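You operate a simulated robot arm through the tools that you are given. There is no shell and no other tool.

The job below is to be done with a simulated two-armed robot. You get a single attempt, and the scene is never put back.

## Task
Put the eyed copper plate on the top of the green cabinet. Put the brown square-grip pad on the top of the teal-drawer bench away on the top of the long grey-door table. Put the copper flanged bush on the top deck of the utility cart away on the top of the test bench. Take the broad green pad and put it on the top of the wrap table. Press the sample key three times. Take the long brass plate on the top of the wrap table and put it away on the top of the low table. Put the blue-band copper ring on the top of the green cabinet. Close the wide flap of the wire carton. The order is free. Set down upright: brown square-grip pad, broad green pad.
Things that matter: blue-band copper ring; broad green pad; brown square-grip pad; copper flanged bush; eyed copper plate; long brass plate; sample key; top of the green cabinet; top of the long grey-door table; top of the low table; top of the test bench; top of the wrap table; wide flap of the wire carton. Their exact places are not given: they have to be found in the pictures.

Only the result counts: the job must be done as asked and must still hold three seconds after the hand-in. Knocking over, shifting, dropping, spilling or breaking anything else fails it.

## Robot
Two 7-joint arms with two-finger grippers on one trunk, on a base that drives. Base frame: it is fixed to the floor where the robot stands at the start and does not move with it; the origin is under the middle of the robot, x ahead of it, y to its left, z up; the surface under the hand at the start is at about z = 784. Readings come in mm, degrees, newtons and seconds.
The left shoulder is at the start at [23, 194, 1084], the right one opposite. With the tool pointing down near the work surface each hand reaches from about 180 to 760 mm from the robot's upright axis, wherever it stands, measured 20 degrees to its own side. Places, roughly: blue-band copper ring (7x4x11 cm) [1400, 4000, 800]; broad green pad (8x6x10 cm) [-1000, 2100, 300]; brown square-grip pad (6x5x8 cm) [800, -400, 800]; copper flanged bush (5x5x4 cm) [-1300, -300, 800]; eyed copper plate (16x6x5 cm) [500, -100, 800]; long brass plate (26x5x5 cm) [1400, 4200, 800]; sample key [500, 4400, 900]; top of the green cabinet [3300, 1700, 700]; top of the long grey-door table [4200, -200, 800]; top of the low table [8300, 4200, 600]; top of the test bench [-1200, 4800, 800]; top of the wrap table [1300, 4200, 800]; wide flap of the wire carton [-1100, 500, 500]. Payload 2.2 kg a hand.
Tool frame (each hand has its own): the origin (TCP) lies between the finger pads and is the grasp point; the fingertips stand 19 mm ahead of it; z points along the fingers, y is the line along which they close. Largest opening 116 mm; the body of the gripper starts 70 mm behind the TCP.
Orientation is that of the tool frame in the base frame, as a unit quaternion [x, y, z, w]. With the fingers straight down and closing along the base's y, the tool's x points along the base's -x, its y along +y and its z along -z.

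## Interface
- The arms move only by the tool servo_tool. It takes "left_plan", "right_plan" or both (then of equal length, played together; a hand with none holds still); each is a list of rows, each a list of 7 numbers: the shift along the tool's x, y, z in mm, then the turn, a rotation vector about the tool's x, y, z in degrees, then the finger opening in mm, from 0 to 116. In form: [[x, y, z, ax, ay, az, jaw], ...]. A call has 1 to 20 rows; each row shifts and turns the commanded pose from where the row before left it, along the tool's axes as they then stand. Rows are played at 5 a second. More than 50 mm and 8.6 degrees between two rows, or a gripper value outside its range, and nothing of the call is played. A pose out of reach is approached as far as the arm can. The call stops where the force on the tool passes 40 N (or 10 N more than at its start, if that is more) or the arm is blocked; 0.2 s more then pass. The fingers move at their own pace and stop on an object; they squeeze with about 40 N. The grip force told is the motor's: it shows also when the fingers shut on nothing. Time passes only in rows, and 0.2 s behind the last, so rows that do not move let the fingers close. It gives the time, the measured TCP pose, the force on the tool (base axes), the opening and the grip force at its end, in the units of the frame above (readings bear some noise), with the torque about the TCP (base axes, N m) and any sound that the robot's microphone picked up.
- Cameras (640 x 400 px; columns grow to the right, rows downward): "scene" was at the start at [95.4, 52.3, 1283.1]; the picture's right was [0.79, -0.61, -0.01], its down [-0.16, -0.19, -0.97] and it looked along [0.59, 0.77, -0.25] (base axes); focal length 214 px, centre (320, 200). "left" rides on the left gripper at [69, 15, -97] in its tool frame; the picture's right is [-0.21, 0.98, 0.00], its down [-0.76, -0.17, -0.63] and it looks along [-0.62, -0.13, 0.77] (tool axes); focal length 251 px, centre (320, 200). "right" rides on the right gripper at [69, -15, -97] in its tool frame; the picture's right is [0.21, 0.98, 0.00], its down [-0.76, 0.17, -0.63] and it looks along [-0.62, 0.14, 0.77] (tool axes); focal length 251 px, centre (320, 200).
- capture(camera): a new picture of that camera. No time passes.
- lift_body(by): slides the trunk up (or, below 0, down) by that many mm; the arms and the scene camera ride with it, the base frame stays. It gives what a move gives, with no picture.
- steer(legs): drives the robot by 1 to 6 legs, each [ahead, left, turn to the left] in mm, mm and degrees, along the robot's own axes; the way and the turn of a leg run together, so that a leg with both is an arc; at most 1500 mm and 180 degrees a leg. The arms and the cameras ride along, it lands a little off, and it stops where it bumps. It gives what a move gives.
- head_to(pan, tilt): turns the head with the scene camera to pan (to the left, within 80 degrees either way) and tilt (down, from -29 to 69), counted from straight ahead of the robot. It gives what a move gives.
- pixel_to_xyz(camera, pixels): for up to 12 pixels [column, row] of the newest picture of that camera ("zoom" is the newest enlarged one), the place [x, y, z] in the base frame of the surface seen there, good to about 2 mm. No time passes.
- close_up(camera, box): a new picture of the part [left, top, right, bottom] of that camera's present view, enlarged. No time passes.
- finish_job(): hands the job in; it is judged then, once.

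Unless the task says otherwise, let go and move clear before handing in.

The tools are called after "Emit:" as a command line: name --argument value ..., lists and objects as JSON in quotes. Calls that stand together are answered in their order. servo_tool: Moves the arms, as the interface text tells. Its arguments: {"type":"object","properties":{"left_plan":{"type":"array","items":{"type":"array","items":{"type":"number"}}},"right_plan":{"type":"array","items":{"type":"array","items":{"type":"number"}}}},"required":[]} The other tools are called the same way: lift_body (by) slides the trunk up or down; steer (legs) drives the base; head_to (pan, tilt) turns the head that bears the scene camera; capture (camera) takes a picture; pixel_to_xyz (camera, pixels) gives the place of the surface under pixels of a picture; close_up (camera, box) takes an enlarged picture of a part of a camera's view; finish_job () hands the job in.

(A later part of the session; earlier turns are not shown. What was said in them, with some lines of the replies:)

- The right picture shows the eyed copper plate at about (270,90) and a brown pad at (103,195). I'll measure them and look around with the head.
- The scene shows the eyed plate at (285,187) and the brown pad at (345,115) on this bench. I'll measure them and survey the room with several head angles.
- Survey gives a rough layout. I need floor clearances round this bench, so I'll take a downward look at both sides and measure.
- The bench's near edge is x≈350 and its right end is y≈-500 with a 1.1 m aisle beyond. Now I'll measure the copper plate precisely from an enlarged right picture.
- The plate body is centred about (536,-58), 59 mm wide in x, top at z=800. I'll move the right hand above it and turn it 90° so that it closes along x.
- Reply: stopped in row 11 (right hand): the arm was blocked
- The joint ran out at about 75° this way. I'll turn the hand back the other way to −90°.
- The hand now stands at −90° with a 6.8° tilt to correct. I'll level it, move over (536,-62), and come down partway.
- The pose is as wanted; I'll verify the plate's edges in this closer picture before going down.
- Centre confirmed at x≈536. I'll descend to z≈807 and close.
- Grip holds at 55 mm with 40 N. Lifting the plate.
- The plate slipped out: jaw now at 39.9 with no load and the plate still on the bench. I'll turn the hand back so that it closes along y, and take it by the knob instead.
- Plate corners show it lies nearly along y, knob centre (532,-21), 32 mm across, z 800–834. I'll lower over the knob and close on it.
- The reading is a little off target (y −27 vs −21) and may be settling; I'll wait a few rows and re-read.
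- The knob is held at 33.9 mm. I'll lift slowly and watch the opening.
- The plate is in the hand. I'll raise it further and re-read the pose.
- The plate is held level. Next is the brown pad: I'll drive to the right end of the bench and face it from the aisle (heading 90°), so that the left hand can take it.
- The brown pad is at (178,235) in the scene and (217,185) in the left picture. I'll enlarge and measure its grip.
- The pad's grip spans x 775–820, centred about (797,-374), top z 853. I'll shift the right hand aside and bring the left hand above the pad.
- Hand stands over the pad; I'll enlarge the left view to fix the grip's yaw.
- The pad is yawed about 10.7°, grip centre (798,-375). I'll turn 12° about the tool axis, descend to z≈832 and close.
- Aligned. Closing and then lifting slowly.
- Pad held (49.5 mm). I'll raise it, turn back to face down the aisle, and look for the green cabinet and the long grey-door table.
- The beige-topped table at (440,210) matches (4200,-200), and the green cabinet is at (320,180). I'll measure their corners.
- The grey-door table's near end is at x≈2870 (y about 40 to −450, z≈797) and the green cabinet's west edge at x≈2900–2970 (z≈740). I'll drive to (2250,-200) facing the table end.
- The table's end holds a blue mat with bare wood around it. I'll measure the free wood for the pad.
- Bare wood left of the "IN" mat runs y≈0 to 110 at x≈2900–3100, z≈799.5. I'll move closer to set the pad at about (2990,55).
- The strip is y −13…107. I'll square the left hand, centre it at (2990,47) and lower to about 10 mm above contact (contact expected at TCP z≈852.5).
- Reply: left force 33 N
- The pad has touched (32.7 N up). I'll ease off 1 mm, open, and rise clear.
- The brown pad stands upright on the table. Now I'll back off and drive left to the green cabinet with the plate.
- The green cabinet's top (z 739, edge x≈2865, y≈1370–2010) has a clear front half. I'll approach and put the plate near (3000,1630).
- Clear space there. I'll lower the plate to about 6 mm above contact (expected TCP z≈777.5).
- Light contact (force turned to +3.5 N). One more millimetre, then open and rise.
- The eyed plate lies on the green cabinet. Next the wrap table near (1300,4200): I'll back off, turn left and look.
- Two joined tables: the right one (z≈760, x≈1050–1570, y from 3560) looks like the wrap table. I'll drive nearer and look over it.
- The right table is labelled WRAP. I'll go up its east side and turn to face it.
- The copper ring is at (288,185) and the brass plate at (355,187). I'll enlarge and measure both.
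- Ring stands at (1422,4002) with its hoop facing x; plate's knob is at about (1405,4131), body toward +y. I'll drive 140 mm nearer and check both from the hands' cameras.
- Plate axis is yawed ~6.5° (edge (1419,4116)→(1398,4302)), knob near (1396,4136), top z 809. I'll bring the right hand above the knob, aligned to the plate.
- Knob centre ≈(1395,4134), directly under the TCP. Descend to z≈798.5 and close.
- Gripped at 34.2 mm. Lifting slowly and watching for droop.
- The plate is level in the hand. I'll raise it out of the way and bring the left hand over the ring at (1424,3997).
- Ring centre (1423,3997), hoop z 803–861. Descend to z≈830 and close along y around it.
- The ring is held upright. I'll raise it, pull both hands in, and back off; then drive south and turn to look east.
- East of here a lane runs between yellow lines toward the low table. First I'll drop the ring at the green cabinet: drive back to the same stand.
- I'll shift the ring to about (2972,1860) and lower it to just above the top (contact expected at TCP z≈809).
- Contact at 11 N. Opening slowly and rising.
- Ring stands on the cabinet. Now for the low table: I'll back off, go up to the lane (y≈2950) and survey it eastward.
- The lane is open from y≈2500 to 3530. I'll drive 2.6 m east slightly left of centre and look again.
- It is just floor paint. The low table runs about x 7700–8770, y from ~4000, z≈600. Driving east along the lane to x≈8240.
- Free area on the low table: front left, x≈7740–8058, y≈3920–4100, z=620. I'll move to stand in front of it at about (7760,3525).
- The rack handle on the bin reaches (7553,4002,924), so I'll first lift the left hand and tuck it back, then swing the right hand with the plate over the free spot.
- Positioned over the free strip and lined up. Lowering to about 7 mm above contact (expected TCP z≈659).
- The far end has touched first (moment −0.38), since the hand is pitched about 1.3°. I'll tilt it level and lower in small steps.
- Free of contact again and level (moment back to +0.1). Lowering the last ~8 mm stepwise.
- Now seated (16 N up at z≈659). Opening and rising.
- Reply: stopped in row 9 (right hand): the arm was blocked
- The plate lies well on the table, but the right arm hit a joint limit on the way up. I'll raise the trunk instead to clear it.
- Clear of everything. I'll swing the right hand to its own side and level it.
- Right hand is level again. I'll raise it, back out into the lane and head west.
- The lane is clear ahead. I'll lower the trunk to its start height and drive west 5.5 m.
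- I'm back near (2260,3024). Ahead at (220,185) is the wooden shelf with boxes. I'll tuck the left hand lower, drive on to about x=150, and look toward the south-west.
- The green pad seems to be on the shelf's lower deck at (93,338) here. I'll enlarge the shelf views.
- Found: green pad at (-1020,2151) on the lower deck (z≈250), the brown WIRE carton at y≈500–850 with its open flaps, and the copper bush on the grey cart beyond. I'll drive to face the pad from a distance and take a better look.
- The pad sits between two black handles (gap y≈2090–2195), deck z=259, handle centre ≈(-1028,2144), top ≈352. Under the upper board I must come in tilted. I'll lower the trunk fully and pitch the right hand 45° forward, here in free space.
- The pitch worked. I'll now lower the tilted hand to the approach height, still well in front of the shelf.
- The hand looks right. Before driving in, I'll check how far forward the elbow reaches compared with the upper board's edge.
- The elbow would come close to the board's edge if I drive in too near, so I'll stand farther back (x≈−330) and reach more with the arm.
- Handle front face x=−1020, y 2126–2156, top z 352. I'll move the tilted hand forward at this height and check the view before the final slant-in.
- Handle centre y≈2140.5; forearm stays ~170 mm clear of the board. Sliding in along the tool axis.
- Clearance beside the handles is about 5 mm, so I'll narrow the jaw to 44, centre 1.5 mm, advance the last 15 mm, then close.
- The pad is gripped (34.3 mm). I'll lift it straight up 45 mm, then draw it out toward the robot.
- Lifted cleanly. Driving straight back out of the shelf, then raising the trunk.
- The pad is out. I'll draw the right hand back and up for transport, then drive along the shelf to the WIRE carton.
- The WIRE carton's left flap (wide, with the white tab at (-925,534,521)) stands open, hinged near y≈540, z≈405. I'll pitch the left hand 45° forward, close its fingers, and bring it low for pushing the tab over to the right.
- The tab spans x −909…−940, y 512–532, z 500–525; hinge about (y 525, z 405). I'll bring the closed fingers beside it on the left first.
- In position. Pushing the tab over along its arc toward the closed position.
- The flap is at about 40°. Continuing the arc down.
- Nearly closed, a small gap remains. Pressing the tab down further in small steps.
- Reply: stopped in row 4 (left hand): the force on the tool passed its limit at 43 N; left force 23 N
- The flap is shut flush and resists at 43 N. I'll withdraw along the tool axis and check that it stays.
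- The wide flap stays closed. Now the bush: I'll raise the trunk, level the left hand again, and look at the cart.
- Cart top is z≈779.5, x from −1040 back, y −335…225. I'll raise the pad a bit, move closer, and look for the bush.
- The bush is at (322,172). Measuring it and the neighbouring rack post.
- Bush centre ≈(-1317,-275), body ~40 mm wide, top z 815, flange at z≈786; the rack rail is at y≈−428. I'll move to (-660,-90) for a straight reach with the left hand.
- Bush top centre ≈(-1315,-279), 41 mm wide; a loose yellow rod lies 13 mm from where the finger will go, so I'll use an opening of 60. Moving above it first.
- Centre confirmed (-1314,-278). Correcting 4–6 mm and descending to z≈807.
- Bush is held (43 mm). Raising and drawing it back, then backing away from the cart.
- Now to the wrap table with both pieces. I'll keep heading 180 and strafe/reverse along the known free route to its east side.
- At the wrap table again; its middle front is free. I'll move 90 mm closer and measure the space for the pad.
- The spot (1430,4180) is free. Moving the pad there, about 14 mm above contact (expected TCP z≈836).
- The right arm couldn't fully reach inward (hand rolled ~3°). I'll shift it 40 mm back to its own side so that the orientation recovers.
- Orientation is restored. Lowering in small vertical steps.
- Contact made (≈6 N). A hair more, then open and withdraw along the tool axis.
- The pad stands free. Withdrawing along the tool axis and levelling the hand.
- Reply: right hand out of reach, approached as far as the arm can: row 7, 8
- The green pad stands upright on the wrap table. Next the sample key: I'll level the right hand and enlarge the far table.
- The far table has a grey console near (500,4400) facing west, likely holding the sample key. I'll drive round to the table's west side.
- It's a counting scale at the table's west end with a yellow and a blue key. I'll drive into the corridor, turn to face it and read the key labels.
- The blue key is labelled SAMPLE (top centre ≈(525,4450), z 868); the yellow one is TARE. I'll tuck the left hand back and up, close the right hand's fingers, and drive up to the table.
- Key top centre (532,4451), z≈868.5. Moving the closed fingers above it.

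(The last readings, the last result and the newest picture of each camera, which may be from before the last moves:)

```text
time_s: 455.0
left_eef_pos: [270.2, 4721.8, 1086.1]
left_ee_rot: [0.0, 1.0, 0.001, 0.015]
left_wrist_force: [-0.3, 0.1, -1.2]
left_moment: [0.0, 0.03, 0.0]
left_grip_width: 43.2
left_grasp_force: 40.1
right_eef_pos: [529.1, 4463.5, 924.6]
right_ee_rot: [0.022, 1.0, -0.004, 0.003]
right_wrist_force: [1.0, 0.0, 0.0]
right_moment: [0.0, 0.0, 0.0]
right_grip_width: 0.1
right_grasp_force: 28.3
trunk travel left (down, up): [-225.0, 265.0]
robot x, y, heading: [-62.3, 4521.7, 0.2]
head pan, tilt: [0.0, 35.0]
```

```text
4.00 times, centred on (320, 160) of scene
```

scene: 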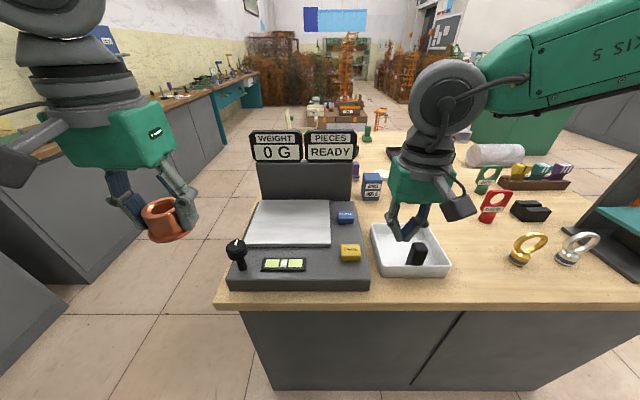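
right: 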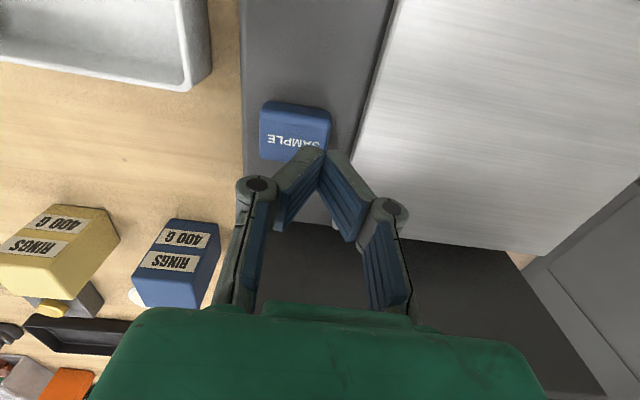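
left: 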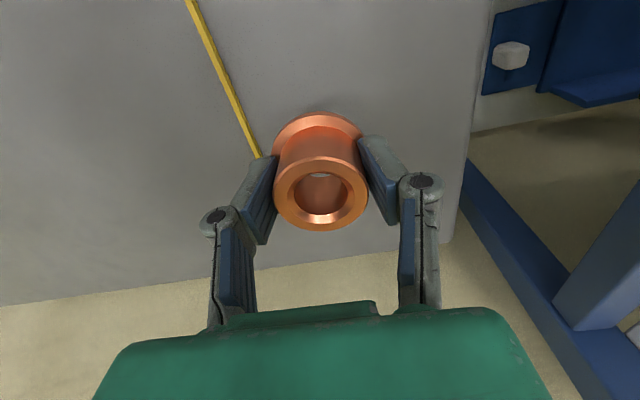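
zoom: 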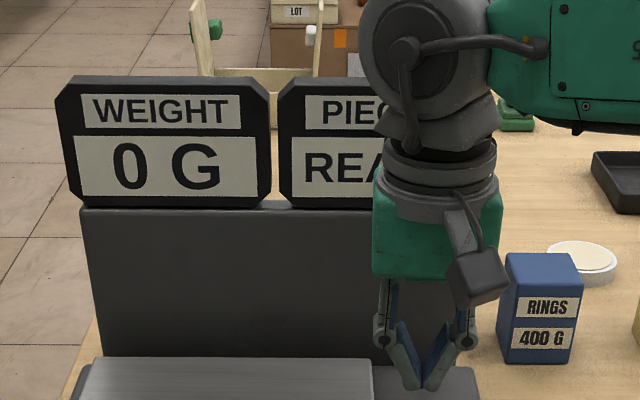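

Emit:
servo_tool --right_plan '[[-3, -12, 0, 0, 0, 0, 0], [0, 0, 20, 0, 0, 0, 0], [0, 0, 8, 0, 0, 0, 0], [0, 0, 0, 0, 0, 0, 0], [0, 0, 0, 0, 0, 0, 0]]'

Emit:
capture --camera "right"

```text
time_s: 456.2
left_eef_pos: [268.7, 4715.7, 1086.8]
left_ee_rot: [0.0, 1.0, 0.002, 0.015]
left_wrist_force: [-0.5, 0.3, -1.4]
left_moment: [0.01, 0.0, 0.02]
left_grip_width: 43.2
left_grasp_force: 40.3
right_eef_pos: [533.3, 4446.2, 896.3]
right_ee_rot: [0.021, 1.0, -0.002, 0.004]
right_wrist_force: [-0.2, 0.5, 0.0]
right_moment: [0.02, 0.03, -0.04]
right_grip_width: 0.2
right_grasp_force: 28.1
trunk travel left (down, up): [-225.0, 265.0]
robot x, y, heading: [-63.0, 4522.9, 0.4]
head pan, tilt: [0.0, 35.0]
```

```text
taken
```

right: 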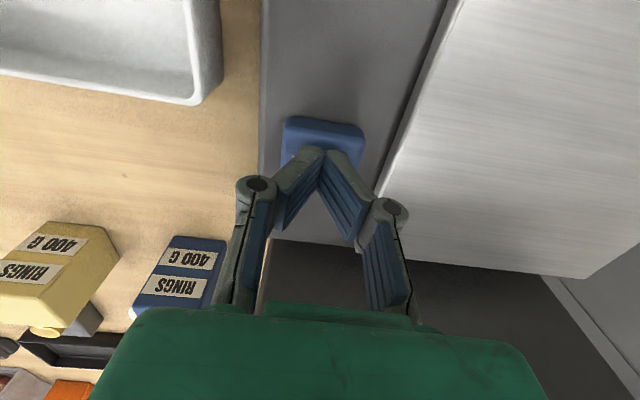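

Fingertips are over the key. First press: stepping down gently and watching force and sound.

Emit:
servo_tool --right_plan '[[0, 0, 5, 0, 0, 0, 0], [0, 0, 4, 0, 0, 0, 0], [0, 0, 2, 0, 0, 0, 0], [0, 0, 2, 0, 0, 0, 0], [0, 0, 0, 0, 0, 0, 0]]'

Emit:
capture --camera "scene"

```text
time_s: 457.4
left_eef_pos: [268.7, 4718.4, 1085.4]
left_ee_rot: [0.0, 1.0, 0.001, 0.015]
left_wrist_force: [-1.0, -0.8, -1.2]
left_moment: [-0.02, 0.05, 0.02]
left_grip_width: 42.9
left_grasp_force: 39.8
right_eef_pos: [532.8, 4447.5, 883.1]
right_ee_rot: [0.022, 1.0, -0.003, 0.004]
right_wrist_force: [0.1, -0.4, 3.4]
right_moment: [0.01, 0.04, 0.02]
right_grip_width: 6.0
right_grasp_force: 28.7
trunk travel left (down, up): [-225.0, 265.0]
robot x, y, heading: [-66.6, 4521.1, 0.3]
head pan, tilt: [0.0, 35.0]
heard: click
```

```text
taken
```

scene: 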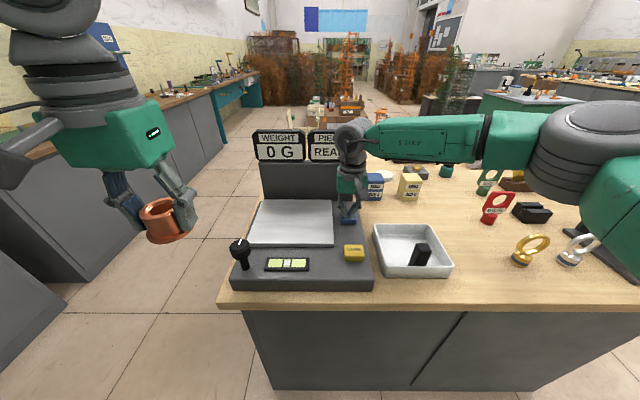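

One click at z≈883. I'll release fully, then press a second time.

Emit:
servo_tool --right_plan '[[0, 0, -6, 0, 0, 0, 0], [0, 0, -8, 0, 0, 0, 0], [0, 0, 0, 0, 0, 0, 0], [0, 0, 0, 0, 0, 0, 0]]'

Emit:
close_up --camera "scene" --box '[240, 115, 400, 215]'

```text
time_s: 458.4
left_eef_pos: [269.2, 4717.9, 1085.5]
left_ee_rot: [0.0, 1.0, 0.001, 0.014]
left_wrist_force: [-0.2, -0.1, -2.0]
left_moment: [0.01, 0.02, -0.01]
left_grip_width: 43.3
left_grasp_force: 39.5
right_eef_pos: [534.0, 4448.3, 898.2]
right_ee_rot: [0.022, 1.0, -0.003, 0.003]
right_wrist_force: [-0.3, 0.4, -0.3]
right_moment: [0.0, 0.0, 0.01]
right_grip_width: 0.1
right_grasp_force: 28.4
trunk travel left (down, up): [-225.0, 265.0]
robot x, y, heading: [-63.6, 4521.1, 0.4]
head pan, tilt: [0.0, 35.0]
```

```text
4.00 times, centred on (320, 165) of scene
```

zoom: 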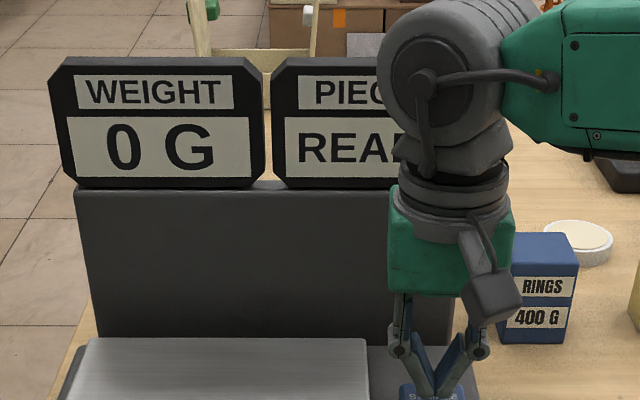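

Emit:
servo_tool --right_plan '[[0, 0, 6, 0, 0, 0, 0], [0, 0, 4, 0, 0, 0, 0], [0, 0, 3, 0, 0, 0, 0], [0, 0, 2, 0, 0, 0, 0], [0, 0, 0, 0, 0, 0, 0]]'

Emit:
servo_tool --right_plan '[[0, 0, -7, 0, 0, 0, 0], [0, 0, -8, 0, 0, 0, 0], [0, 0, 0, 0, 0, 0, 0], [0, 0, 0, 0, 0, 0, 0]]'

```text
time_s: 459.6
left_eef_pos: [269.4, 4718.7, 1086.5]
left_ee_rot: [0.0, 1.0, 0.001, 0.015]
left_wrist_force: [-0.5, -0.1, -1.5]
left_moment: [-0.02, -0.04, -0.01]
left_grip_width: 42.8
left_grasp_force: 40.2
right_eef_pos: [533.6, 4448.5, 882.9]
right_ee_rot: [0.022, 1.0, -0.003, 0.004]
right_wrist_force: [0.0, -0.5, 4.5]
right_moment: [-0.02, 0.0, -0.01]
right_grip_width: 6.1
right_grasp_force: 28.8
trunk travel left (down, up): [-225.0, 265.0]
robot x, y, heading: [-67.0, 4519.4, 0.4]
head pan, tilt: [0.0, 35.0]
heard: click
```

```text
time_s: 460.6
left_eef_pos: [269.5, 4718.8, 1085.6]
left_ee_rot: [0.001, 1.0, 0.001, 0.014]
left_wrist_force: [-0.6, 0.2, -2.2]
left_moment: [-0.04, 0.02, -0.02]
left_grip_width: 43.0
left_grasp_force: 40.3
right_eef_pos: [533.5, 4448.0, 897.9]
right_ee_rot: [0.021, 1.0, -0.003, 0.004]
right_wrist_force: [0.5, -0.7, 0.0]
right_moment: [-0.02, 0.03, -0.03]
right_grip_width: 0.0
right_grasp_force: 28.5
trunk travel left (down, up): [-225.0, 265.0]
robot x, y, heading: [-64.3, 4520.9, 0.2]
head pan, tilt: [0.0, 35.0]
```

Second click heard and released. Third press.

Emit:
servo_tool --right_plan '[[0, 0, 6, 0, 0, 0, 0], [0, 0, 4, 0, 0, 0, 0], [0, 0, 3, 0, 0, 0, 0], [0, 0, 2, 0, 0, 0, 0], [0, 0, 0, 0, 0, 0, 0]]'

Emit:
servo_tool --right_plan '[[0, 0, -7, 0, 0, 0, 0], [0, 0, -20, 0, 0, 0, 0], [0, 0, -40, 0, 0, 0, 0], [0, 0, -40, 0, 0, 0, 0], [0, 0, 0, 0, 0, 0, 0]]'

Emit:
capture --camera "scene"

```text
time_s: 461.8
left_eef_pos: [269.4, 4717.5, 1085.9]
left_ee_rot: [-0.001, 1.0, 0.0, 0.015]
left_wrist_force: [-0.6, 0.7, -1.4]
left_moment: [0.06, 0.01, 0.01]
left_grip_width: 43.0
left_grasp_force: 40.1
right_eef_pos: [532.2, 4447.9, 883.4]
right_ee_rot: [0.022, 1.0, -0.003, 0.004]
right_wrist_force: [2.4, 0.3, 5.3]
right_moment: [0.01, -0.01, -0.02]
right_grip_width: 5.9
right_grasp_force: 28.5
trunk travel left (down, up): [-225.0, 265.0]
robot x, y, heading: [-62.5, 4518.8, 0.4]
head pan, tilt: [0.0, 35.0]
heard: click
```

```text
time_s: 463.0
left_eef_pos: [268.8, 4718.4, 1084.4]
left_ee_rot: [0.0, 1.0, 0.001, 0.015]
left_wrist_force: [-0.5, -0.6, -1.8]
left_moment: [0.03, 0.03, 0.01]
left_grip_width: 43.2
left_grasp_force: 40.1
right_eef_pos: [534.7, 4450.0, 990.3]
right_ee_rot: [0.02, 1.0, -0.002, 0.002]
right_wrist_force: [-0.3, -0.6, 0.0]
right_moment: [-0.04, 0.01, 0.0]
right_grip_width: 0.0
right_grasp_force: 28.7
trunk travel left (down, up): [-225.0, 265.0]
robot x, y, heading: [-66.8, 4522.9, 0.3]
head pan, tilt: [0.0, 35.0]
```

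```text
taken
```

scene: 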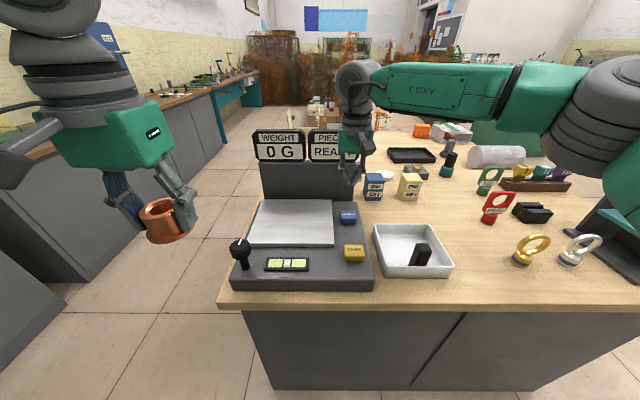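

Three clicks in all. I'll retract the right hand, back off and turn round to the test bench.

Emit:
servo_tool --right_plan '[[45, -10, 0, 0, 0, 0, 20], [45, -10, 0, 0, 0, 0, 40], [45, -10, 0, 0, 0, 0, 60], [40, -10, 0, 0, 0, 0, 60], [0, 0, 0, 0, 0, 0, 60]]'

Emit:
steer --legs '[[-270, 0, 0], [0, 0, 180]]'

Emit:
head_to --pan 0 --tilt 40

Emit:
capture --camera "scene"

```text
time_s: 464.2
left_eef_pos: [269.7, 4718.3, 1085.2]
left_ee_rot: [0.0, 1.0, 0.001, 0.013]
left_wrist_force: [-0.2, 0.7, -2.2]
left_moment: [0.01, 0.0, 0.0]
left_grip_width: 42.7
left_grasp_force: 40.0
right_eef_pos: [356.9, 4416.4, 988.2]
right_ee_rot: [0.022, 1.0, -0.003, 0.003]
right_wrist_force: [-0.4, 1.0, 0.4]
right_moment: [0.03, 0.02, -0.03]
right_grip_width: 59.8
right_grasp_force: 0.1
trunk travel left (down, up): [-225.0, 265.0]
robot x, y, heading: [-64.9, 4521.1, 0.2]
head pan, tilt: [0.0, 35.0]
```

```text
time_s: 473.5
left_eef_pos: [-668.8, 4320.7, 1086.1]
left_ee_rot: [1.0, 0.004, -0.015, 0.0]
left_wrist_force: [-0.8, 0.7, -1.9]
left_moment: [-0.05, -0.02, 0.02]
left_grip_width: 42.6
left_grasp_force: 40.1
right_eef_pos: [-759.2, 4622.0, 988.2]
right_ee_rot: [1.0, -0.017, -0.003, -0.003]
right_wrist_force: [0.1, 0.0, 0.8]
right_moment: [-0.03, 0.01, 0.02]
right_grip_width: 59.9
right_grasp_force: 0.1
trunk travel left (down, up): [-225.0, 265.0]
robot x, y, heading: [-334.2, 4520.3, -179.0]
head pan, tilt: [0.0, 35.0]
```

```text
time_s: 474.1
left_eef_pos: [-665.1, 4322.7, 1086.1]
left_ee_rot: [1.0, 0.005, -0.016, 0.001]
left_wrist_force: [0.3, 0.2, -1.6]
left_moment: [0.01, -0.01, 0.01]
left_grip_width: 43.0
left_grasp_force: 40.0
right_eef_pos: [-755.7, 4623.0, 990.4]
right_ee_rot: [1.0, -0.017, -0.003, -0.003]
right_wrist_force: [0.0, -0.2, -0.1]
right_moment: [-0.03, 0.0, -0.01]
right_grip_width: 59.7
right_grasp_force: 0.1
trunk travel left (down, up): [-225.0, 265.0]
robot x, y, heading: [-335.0, 4520.5, -179.3]
head pan, tilt: [0.0, 40.0]
```

```text
taken
```

scene: 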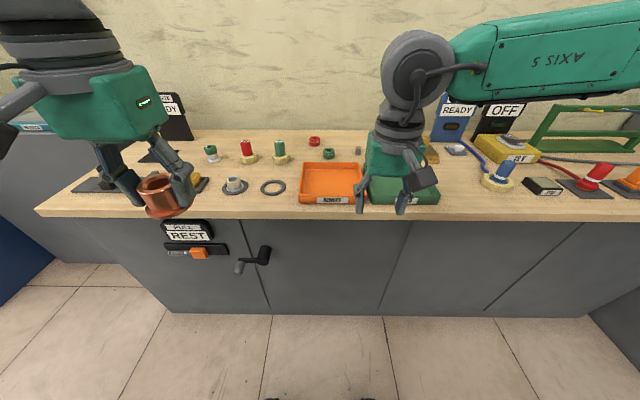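

Emit:
close_up --camera "scene" --box '[140, 120, 380, 270]'

Emit:
pixel_to_xyz --camera "zoom" --pixels '[[210, 235], [300, 245], [400, 240], [250, 180], [350, 185], [300, 120], [330, 160], [420, 215], [390, 200], [200, 160], [250, 240], [350, 225]]'

```text
2.67 times, centred on (260, 195) of scene
```

zoom: 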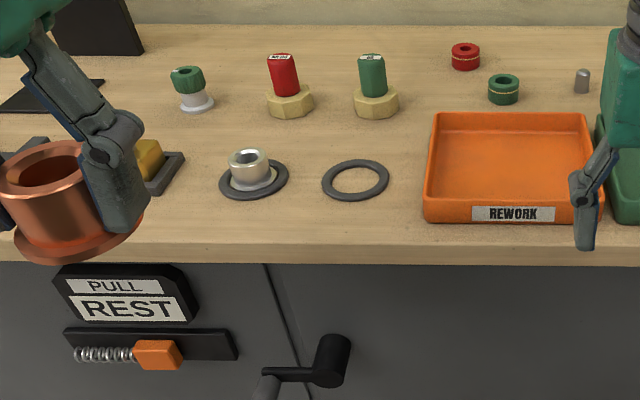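

```text
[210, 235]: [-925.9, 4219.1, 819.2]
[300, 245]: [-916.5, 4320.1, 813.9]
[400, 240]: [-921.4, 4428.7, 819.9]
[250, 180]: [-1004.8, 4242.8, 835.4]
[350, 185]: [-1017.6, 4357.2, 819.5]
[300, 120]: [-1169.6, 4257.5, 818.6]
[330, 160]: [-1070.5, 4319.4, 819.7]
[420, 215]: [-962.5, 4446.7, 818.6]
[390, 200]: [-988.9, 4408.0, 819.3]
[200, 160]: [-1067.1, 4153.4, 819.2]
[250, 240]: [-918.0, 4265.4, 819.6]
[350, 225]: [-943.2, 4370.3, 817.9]
```

The bench top is z=819.5 with a free band between the washers and the pegs near (-1112,4318). I'll drive 205 mm closer and check with the left camera.

Emit:
steer --legs '[[205, 0, -0.7]]'

Emit:
servo_tool --left_plan '[[-45, 0, 10, 0, 0, 0, 20], [-45, 0, 10, 0, 0, 0, 20], [-45, 0, 10, 0, 0, 0, 20], [-45, 0, 10, 0, 0, 0, 20], [0, 0, 0, 0, 0, 0, 20], [0, 0, 0, 0, 0, 0, 20]]'

Emit:
capture --camera "left"

Emit:
capture --camera "scene"

```text
time_s: 475.8
left_eef_pos: [-876.0, 4323.6, 1086.3]
left_ee_rot: [1.0, -0.002, -0.014, 0.001]
left_wrist_force: [-0.2, -0.5, -1.1]
left_moment: [-0.01, 0.0, -0.03]
left_grip_width: 42.9
left_grasp_force: 40.1
right_eef_pos: [-961.4, 4627.1, 989.2]
right_ee_rot: [1.0, -0.024, -0.005, -0.003]
right_wrist_force: [-0.2, -1.2, 0.1]
right_moment: [0.0, -0.02, 0.0]
right_grip_width: 60.2
right_grasp_force: 0.1
trunk travel left (down, up): [-225.0, 265.0]
robot x, y, heading: [-542.9, 4521.4, -179.8]
head pan, tilt: [0.0, 40.0]
```

```text
time_s: 477.2
left_eef_pos: [-1055.9, 4325.6, 1052.5]
left_ee_rot: [1.0, -0.002, -0.016, 0.001]
left_wrist_force: [-0.2, -0.1, -1.8]
left_moment: [0.0, 0.0, 0.0]
left_grip_width: 42.9
left_grasp_force: 39.8
right_eef_pos: [-959.2, 4626.1, 991.9]
right_ee_rot: [1.0, -0.023, -0.005, -0.002]
right_wrist_force: [-0.4, 0.8, -0.7]
right_moment: [-0.02, 0.01, 0.01]
right_grip_width: 59.9
right_grasp_force: 0.0
trunk travel left (down, up): [-225.0, 265.0]
robot x, y, heading: [-541.2, 4518.2, -179.9]
head pan, tilt: [0.0, 40.0]
```

```text
taken
```

left: 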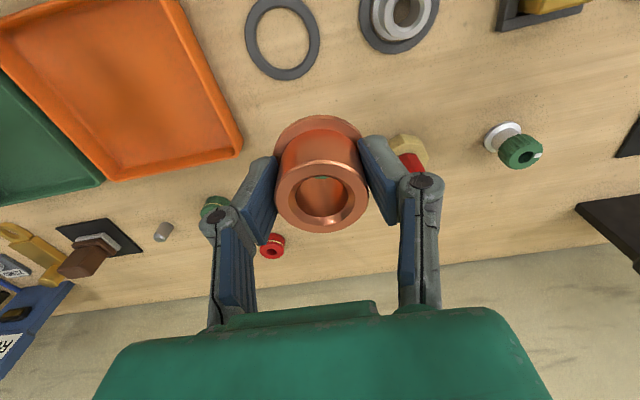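

```text
taken
```

scene: 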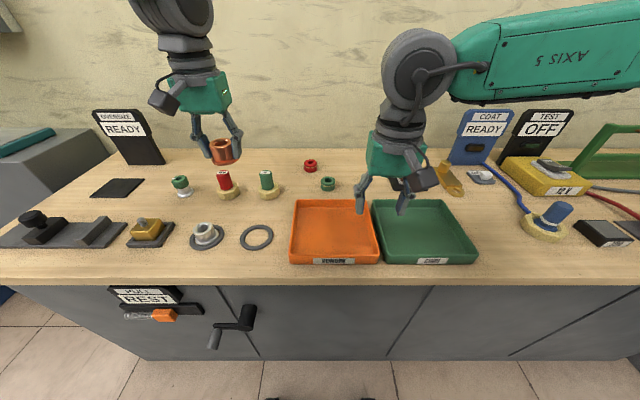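

Emit:
close_up --camera "scene" --box '[160, 150, 320, 250]'

Emit:
pixel_to_xyz --camera "zoom" --pixels '[[380, 250], [385, 300], [300, 240], [190, 285], [270, 200], [435, 195], [520, 220], [350, 180], [500, 130], [330, 245], [350, 100], [480, 200]]'

```text
4.00 times, centred on (240, 200) of scene
```

zoom: 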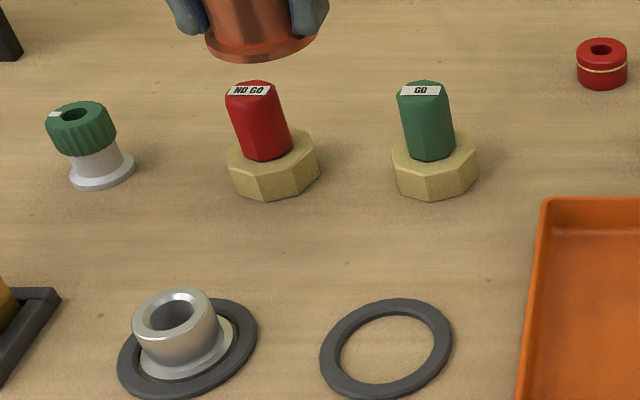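

```text
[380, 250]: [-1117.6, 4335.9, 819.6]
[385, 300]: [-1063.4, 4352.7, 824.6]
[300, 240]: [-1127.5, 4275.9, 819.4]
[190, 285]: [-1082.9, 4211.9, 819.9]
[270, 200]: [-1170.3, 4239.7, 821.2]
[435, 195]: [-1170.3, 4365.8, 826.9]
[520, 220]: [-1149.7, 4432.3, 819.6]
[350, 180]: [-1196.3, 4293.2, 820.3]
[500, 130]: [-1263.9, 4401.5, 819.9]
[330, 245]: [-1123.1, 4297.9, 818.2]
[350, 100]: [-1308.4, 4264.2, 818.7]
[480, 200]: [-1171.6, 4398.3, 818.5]
```

Spot (-1118,4302) has at least 25 mm to spare all round. Moving there and lowering to about 10 mm above contact (expected TCP z≈847.5).

Emit:
servo_tool --left_plan '[[-31, 12, 0, 0, 0.9, 0, 20], [-31, 12, 20, 0, 0, 0, 20], [0, 0, 45, 0, 0, 0, 20], [0, 0, 45, 0, 0, 0, 20], [0, 0, 40, 0, 0, 0, 20], [0, 0, 30, 0, 0, 0, 20], [0, 0, 12, 0, 0, 0, 20], [0, 0, 0, 0, 0, 0, 20], [0, 0, 0, 0, 0, 0, 20], [0, 0, 0, 0, 0, 0, 20]]'

Emit:
capture --camera "left"

Emit:
close_up --camera "scene" --box '[160, 150, 320, 250]'

```text
time_s: 479.4
left_eef_pos: [-1119.5, 4302.5, 862.9]
left_ee_rot: [1.0, -0.002, -0.009, 0.002]
left_wrist_force: [-0.6, -0.2, -1.5]
left_moment: [0.01, 0.0, 0.03]
left_grip_width: 43.0
left_grasp_force: 40.1
right_eef_pos: [-958.1, 4627.3, 990.8]
right_ee_rot: [1.0, -0.022, -0.004, -0.001]
right_wrist_force: [-0.3, 1.5, -0.1]
right_moment: [0.01, -0.04, -0.03]
right_grip_width: 59.9
right_grasp_force: 0.2
trunk travel left (down, up): [-225.0, 265.0]
robot x, y, heading: [-543.4, 4516.2, -179.9]
head pan, tilt: [0.0, 40.0]
```

```text
taken
```

left: 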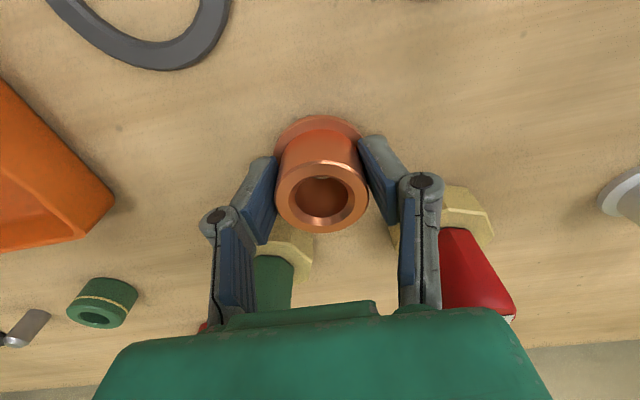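

```text
4.00 times, centred on (240, 200) of scene
```

zoom: 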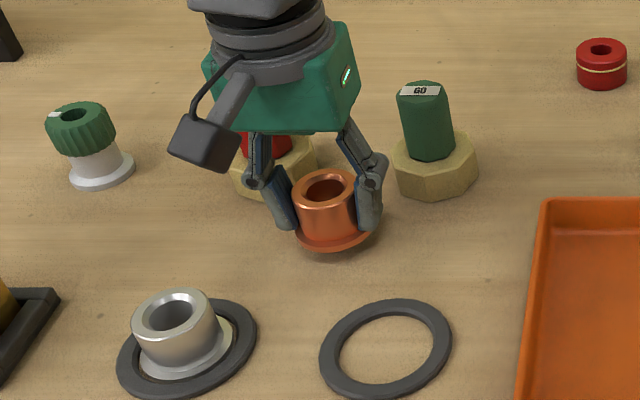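

Emit:
pixel_to_xyz --camera "left" --pixels '[[470, 250], [490, 295], [275, 275], [280, 290], [470, 210], [395, 240], [320, 235]]'

Emit:
servo_tool --left_plan '[[0, 0, 6, 0, 0, 0, 20], [0, 0, 4, 0, 0, 0, 20], [0, 0, 2, 0, 0, 0, 20], [0, 0, 0, 0, 0, 0, 20], [0, 0, 0, 0, 0, 0, 20]]'

```text
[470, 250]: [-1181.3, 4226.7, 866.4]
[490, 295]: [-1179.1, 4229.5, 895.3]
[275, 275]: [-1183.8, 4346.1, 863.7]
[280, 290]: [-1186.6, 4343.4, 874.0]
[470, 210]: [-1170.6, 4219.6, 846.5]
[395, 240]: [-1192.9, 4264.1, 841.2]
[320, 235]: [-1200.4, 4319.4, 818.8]
```

```text
time_s: 480.6
left_eef_pos: [-1119.8, 4301.7, 851.4]
left_ee_rot: [1.0, -0.002, -0.008, 0.002]
left_wrist_force: [0.2, -0.4, -2.1]
left_moment: [0.0, 0.02, 0.02]
left_grip_width: 43.0
left_grasp_force: 39.9
right_eef_pos: [-958.5, 4627.7, 991.0]
right_ee_rot: [1.0, -0.023, -0.005, -0.002]
right_wrist_force: [-0.6, 0.7, -0.5]
right_moment: [-0.02, 0.0, 0.03]
right_grip_width: 59.7
right_grasp_force: 0.2
trunk travel left (down, up): [-225.0, 265.0]
robot x, y, heading: [-541.1, 4521.7, -180.0]
head pan, tilt: [0.0, 40.0]
```

Emit:
servo_tool --left_plan '[[0, 0, 2, 0, 0, 0, 20], [0, 0, 1, 0, 0, 0, 20], [0, 0, 1, 0, 0, 0, 20], [0, 0, 0, 0, 0, 0, 20], [0, 0, 0, 0, 0, 0, 20]]'

```text
time_s: 481.8
left_eef_pos: [-1119.5, 4301.7, 848.3]
left_ee_rot: [1.0, -0.002, -0.009, 0.001]
left_wrist_force: [1.1, -0.6, 5.5]
left_moment: [0.15, -0.02, 0.01]
left_grip_width: 43.2
left_grasp_force: 40.3
right_eef_pos: [-957.9, 4626.8, 991.2]
right_ee_rot: [1.0, -0.024, -0.006, -0.001]
right_wrist_force: [-0.1, 0.7, 0.1]
right_moment: [0.02, 0.0, -0.03]
right_grip_width: 59.9
right_grasp_force: 0.1
trunk travel left (down, up): [-225.0, 265.0]
robot x, y, heading: [-541.7, 4519.0, -180.1]
head pan, tilt: [0.0, 40.0]
```

Contact (+5.5 N). A touch more, then open and rise.

Emit:
servo_tool --left_plan '[[0, 0, 0.5, 0, 0, 0, 20], [0, 0, 0, 0, 0, 0, 20], [0, 0, 0, 0, 0, 0, 46], [0, 0, 0, 0, 0, 0, 52], [0, 0, 0, 0, 0, 0, 62], [0, 0, 0, 0, 0, 0, 62], [0, 0, -8, 0, 0, 0, 62], [0, 0, -25, 0, 0, 0, 62], [0, 0, -40, 0, 0, 0, 62], [0, 0, -45, 0, 0, 0, 62], [0, 0, -45, 0, 0, 0, 62], [0, 0, 0, 0, 0, 0, 62]]'

Emit:
capture --camera "left"

Emit:
capture --camera "scene"

```text
time_s: 484.4
left_eef_pos: [-1118.2, 4301.7, 1009.3]
left_ee_rot: [1.0, -0.002, -0.008, 0.001]
left_wrist_force: [0.1, 0.0, -0.2]
left_moment: [-0.01, -0.02, -0.01]
left_grip_width: 62.1
left_grasp_force: 0.0
right_eef_pos: [-960.1, 4627.1, 990.7]
right_ee_rot: [1.0, -0.024, -0.006, -0.002]
right_wrist_force: [-0.7, 0.1, -0.3]
right_moment: [-0.02, 0.0, -0.02]
right_grip_width: 59.9
right_grasp_force: 0.0
trunk travel left (down, up): [-225.0, 265.0]
robot x, y, heading: [-542.8, 4517.8, -180.1]
head pan, tilt: [0.0, 40.0]
```

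```text
taken
```

left: 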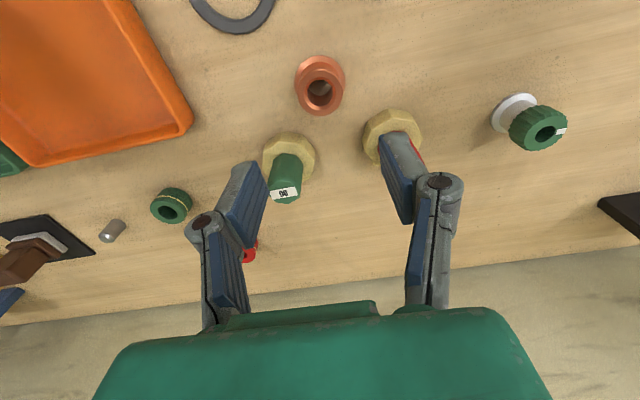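

```text
taken
```

scene: 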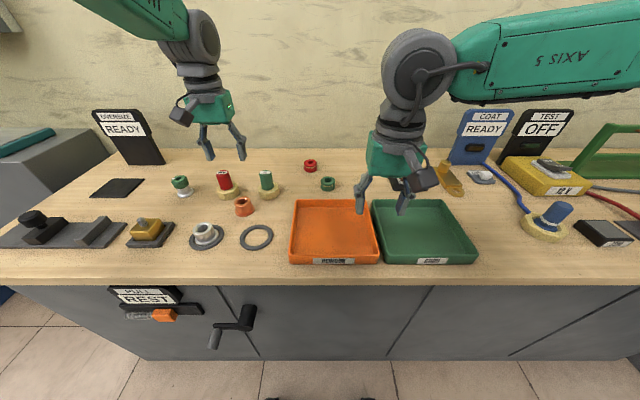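

The bush stands on the test bench; all jobs are done. I'll back clear before handing in.

Emit:
steer --legs '[[-200, 0, 0]]'

Emit:
capture --camera "scene"

```text
time_s: 486.0
left_eef_pos: [-916.1, 4302.3, 1010.9]
left_ee_rot: [1.0, -0.003, -0.009, 0.002]
left_wrist_force: [1.3, -0.8, 0.0]
left_moment: [-0.03, 0.04, 0.02]
left_grip_width: 62.1
left_grasp_force: 0.0
right_eef_pos: [-758.9, 4628.4, 991.2]
right_ee_rot: [1.0, -0.023, -0.005, -0.002]
right_wrist_force: [0.0, -0.5, 0.4]
right_moment: [0.03, 0.03, 0.0]
right_grip_width: 59.7
right_grasp_force: 0.0
trunk travel left (down, up): [-225.0, 265.0]
robot x, y, heading: [-343.2, 4519.5, -180.0]
head pan, tilt: [0.0, 40.0]
```

```text
taken
```

scene: 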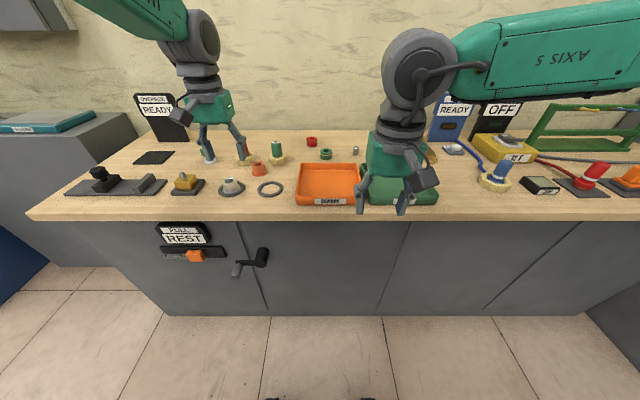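

The picture shows the bush standing at (259,169) on the test bench, with both hands empty and clear. Handing in.

Emit:
finish_job

```text
The job is handed in.
```

I finished all eight parts of the job and handed it in. Nothing was knocked over, dropped or shifted that I could see. I confirmed each placement in a picture just after letting go, but I didn't go round again for a final look at everything.

| Part | Result |
|---|---|
| Eyed copper plate | On the green cabinet |
| Blue-band copper ring | Standing on the green cabinet |
| Brown square-grip pad | Upright on the long grey-door table, on bare wood beside the "IN" mat |
| Broad green pad | Upright on the wrap table |
| Long brass plate | Flat on the low table, front left |
| Copper flanged bush | On the test bench, between the pegs and the washers |
| Sample key | Pressed and released three times, with one click heard each time; the display still read "READY" afterwards |
| Wide flap of the wire carton | Closed; it stayed shut after I pulled the hand away |

- **Eyed copper plate:** my first grip on it slipped, so I took it by the knob instead. It never left the bench during that first try.
- **Wire carton:** I took the flap with the white tab to be the wide one, because it is the larger of the two and matches the place given.
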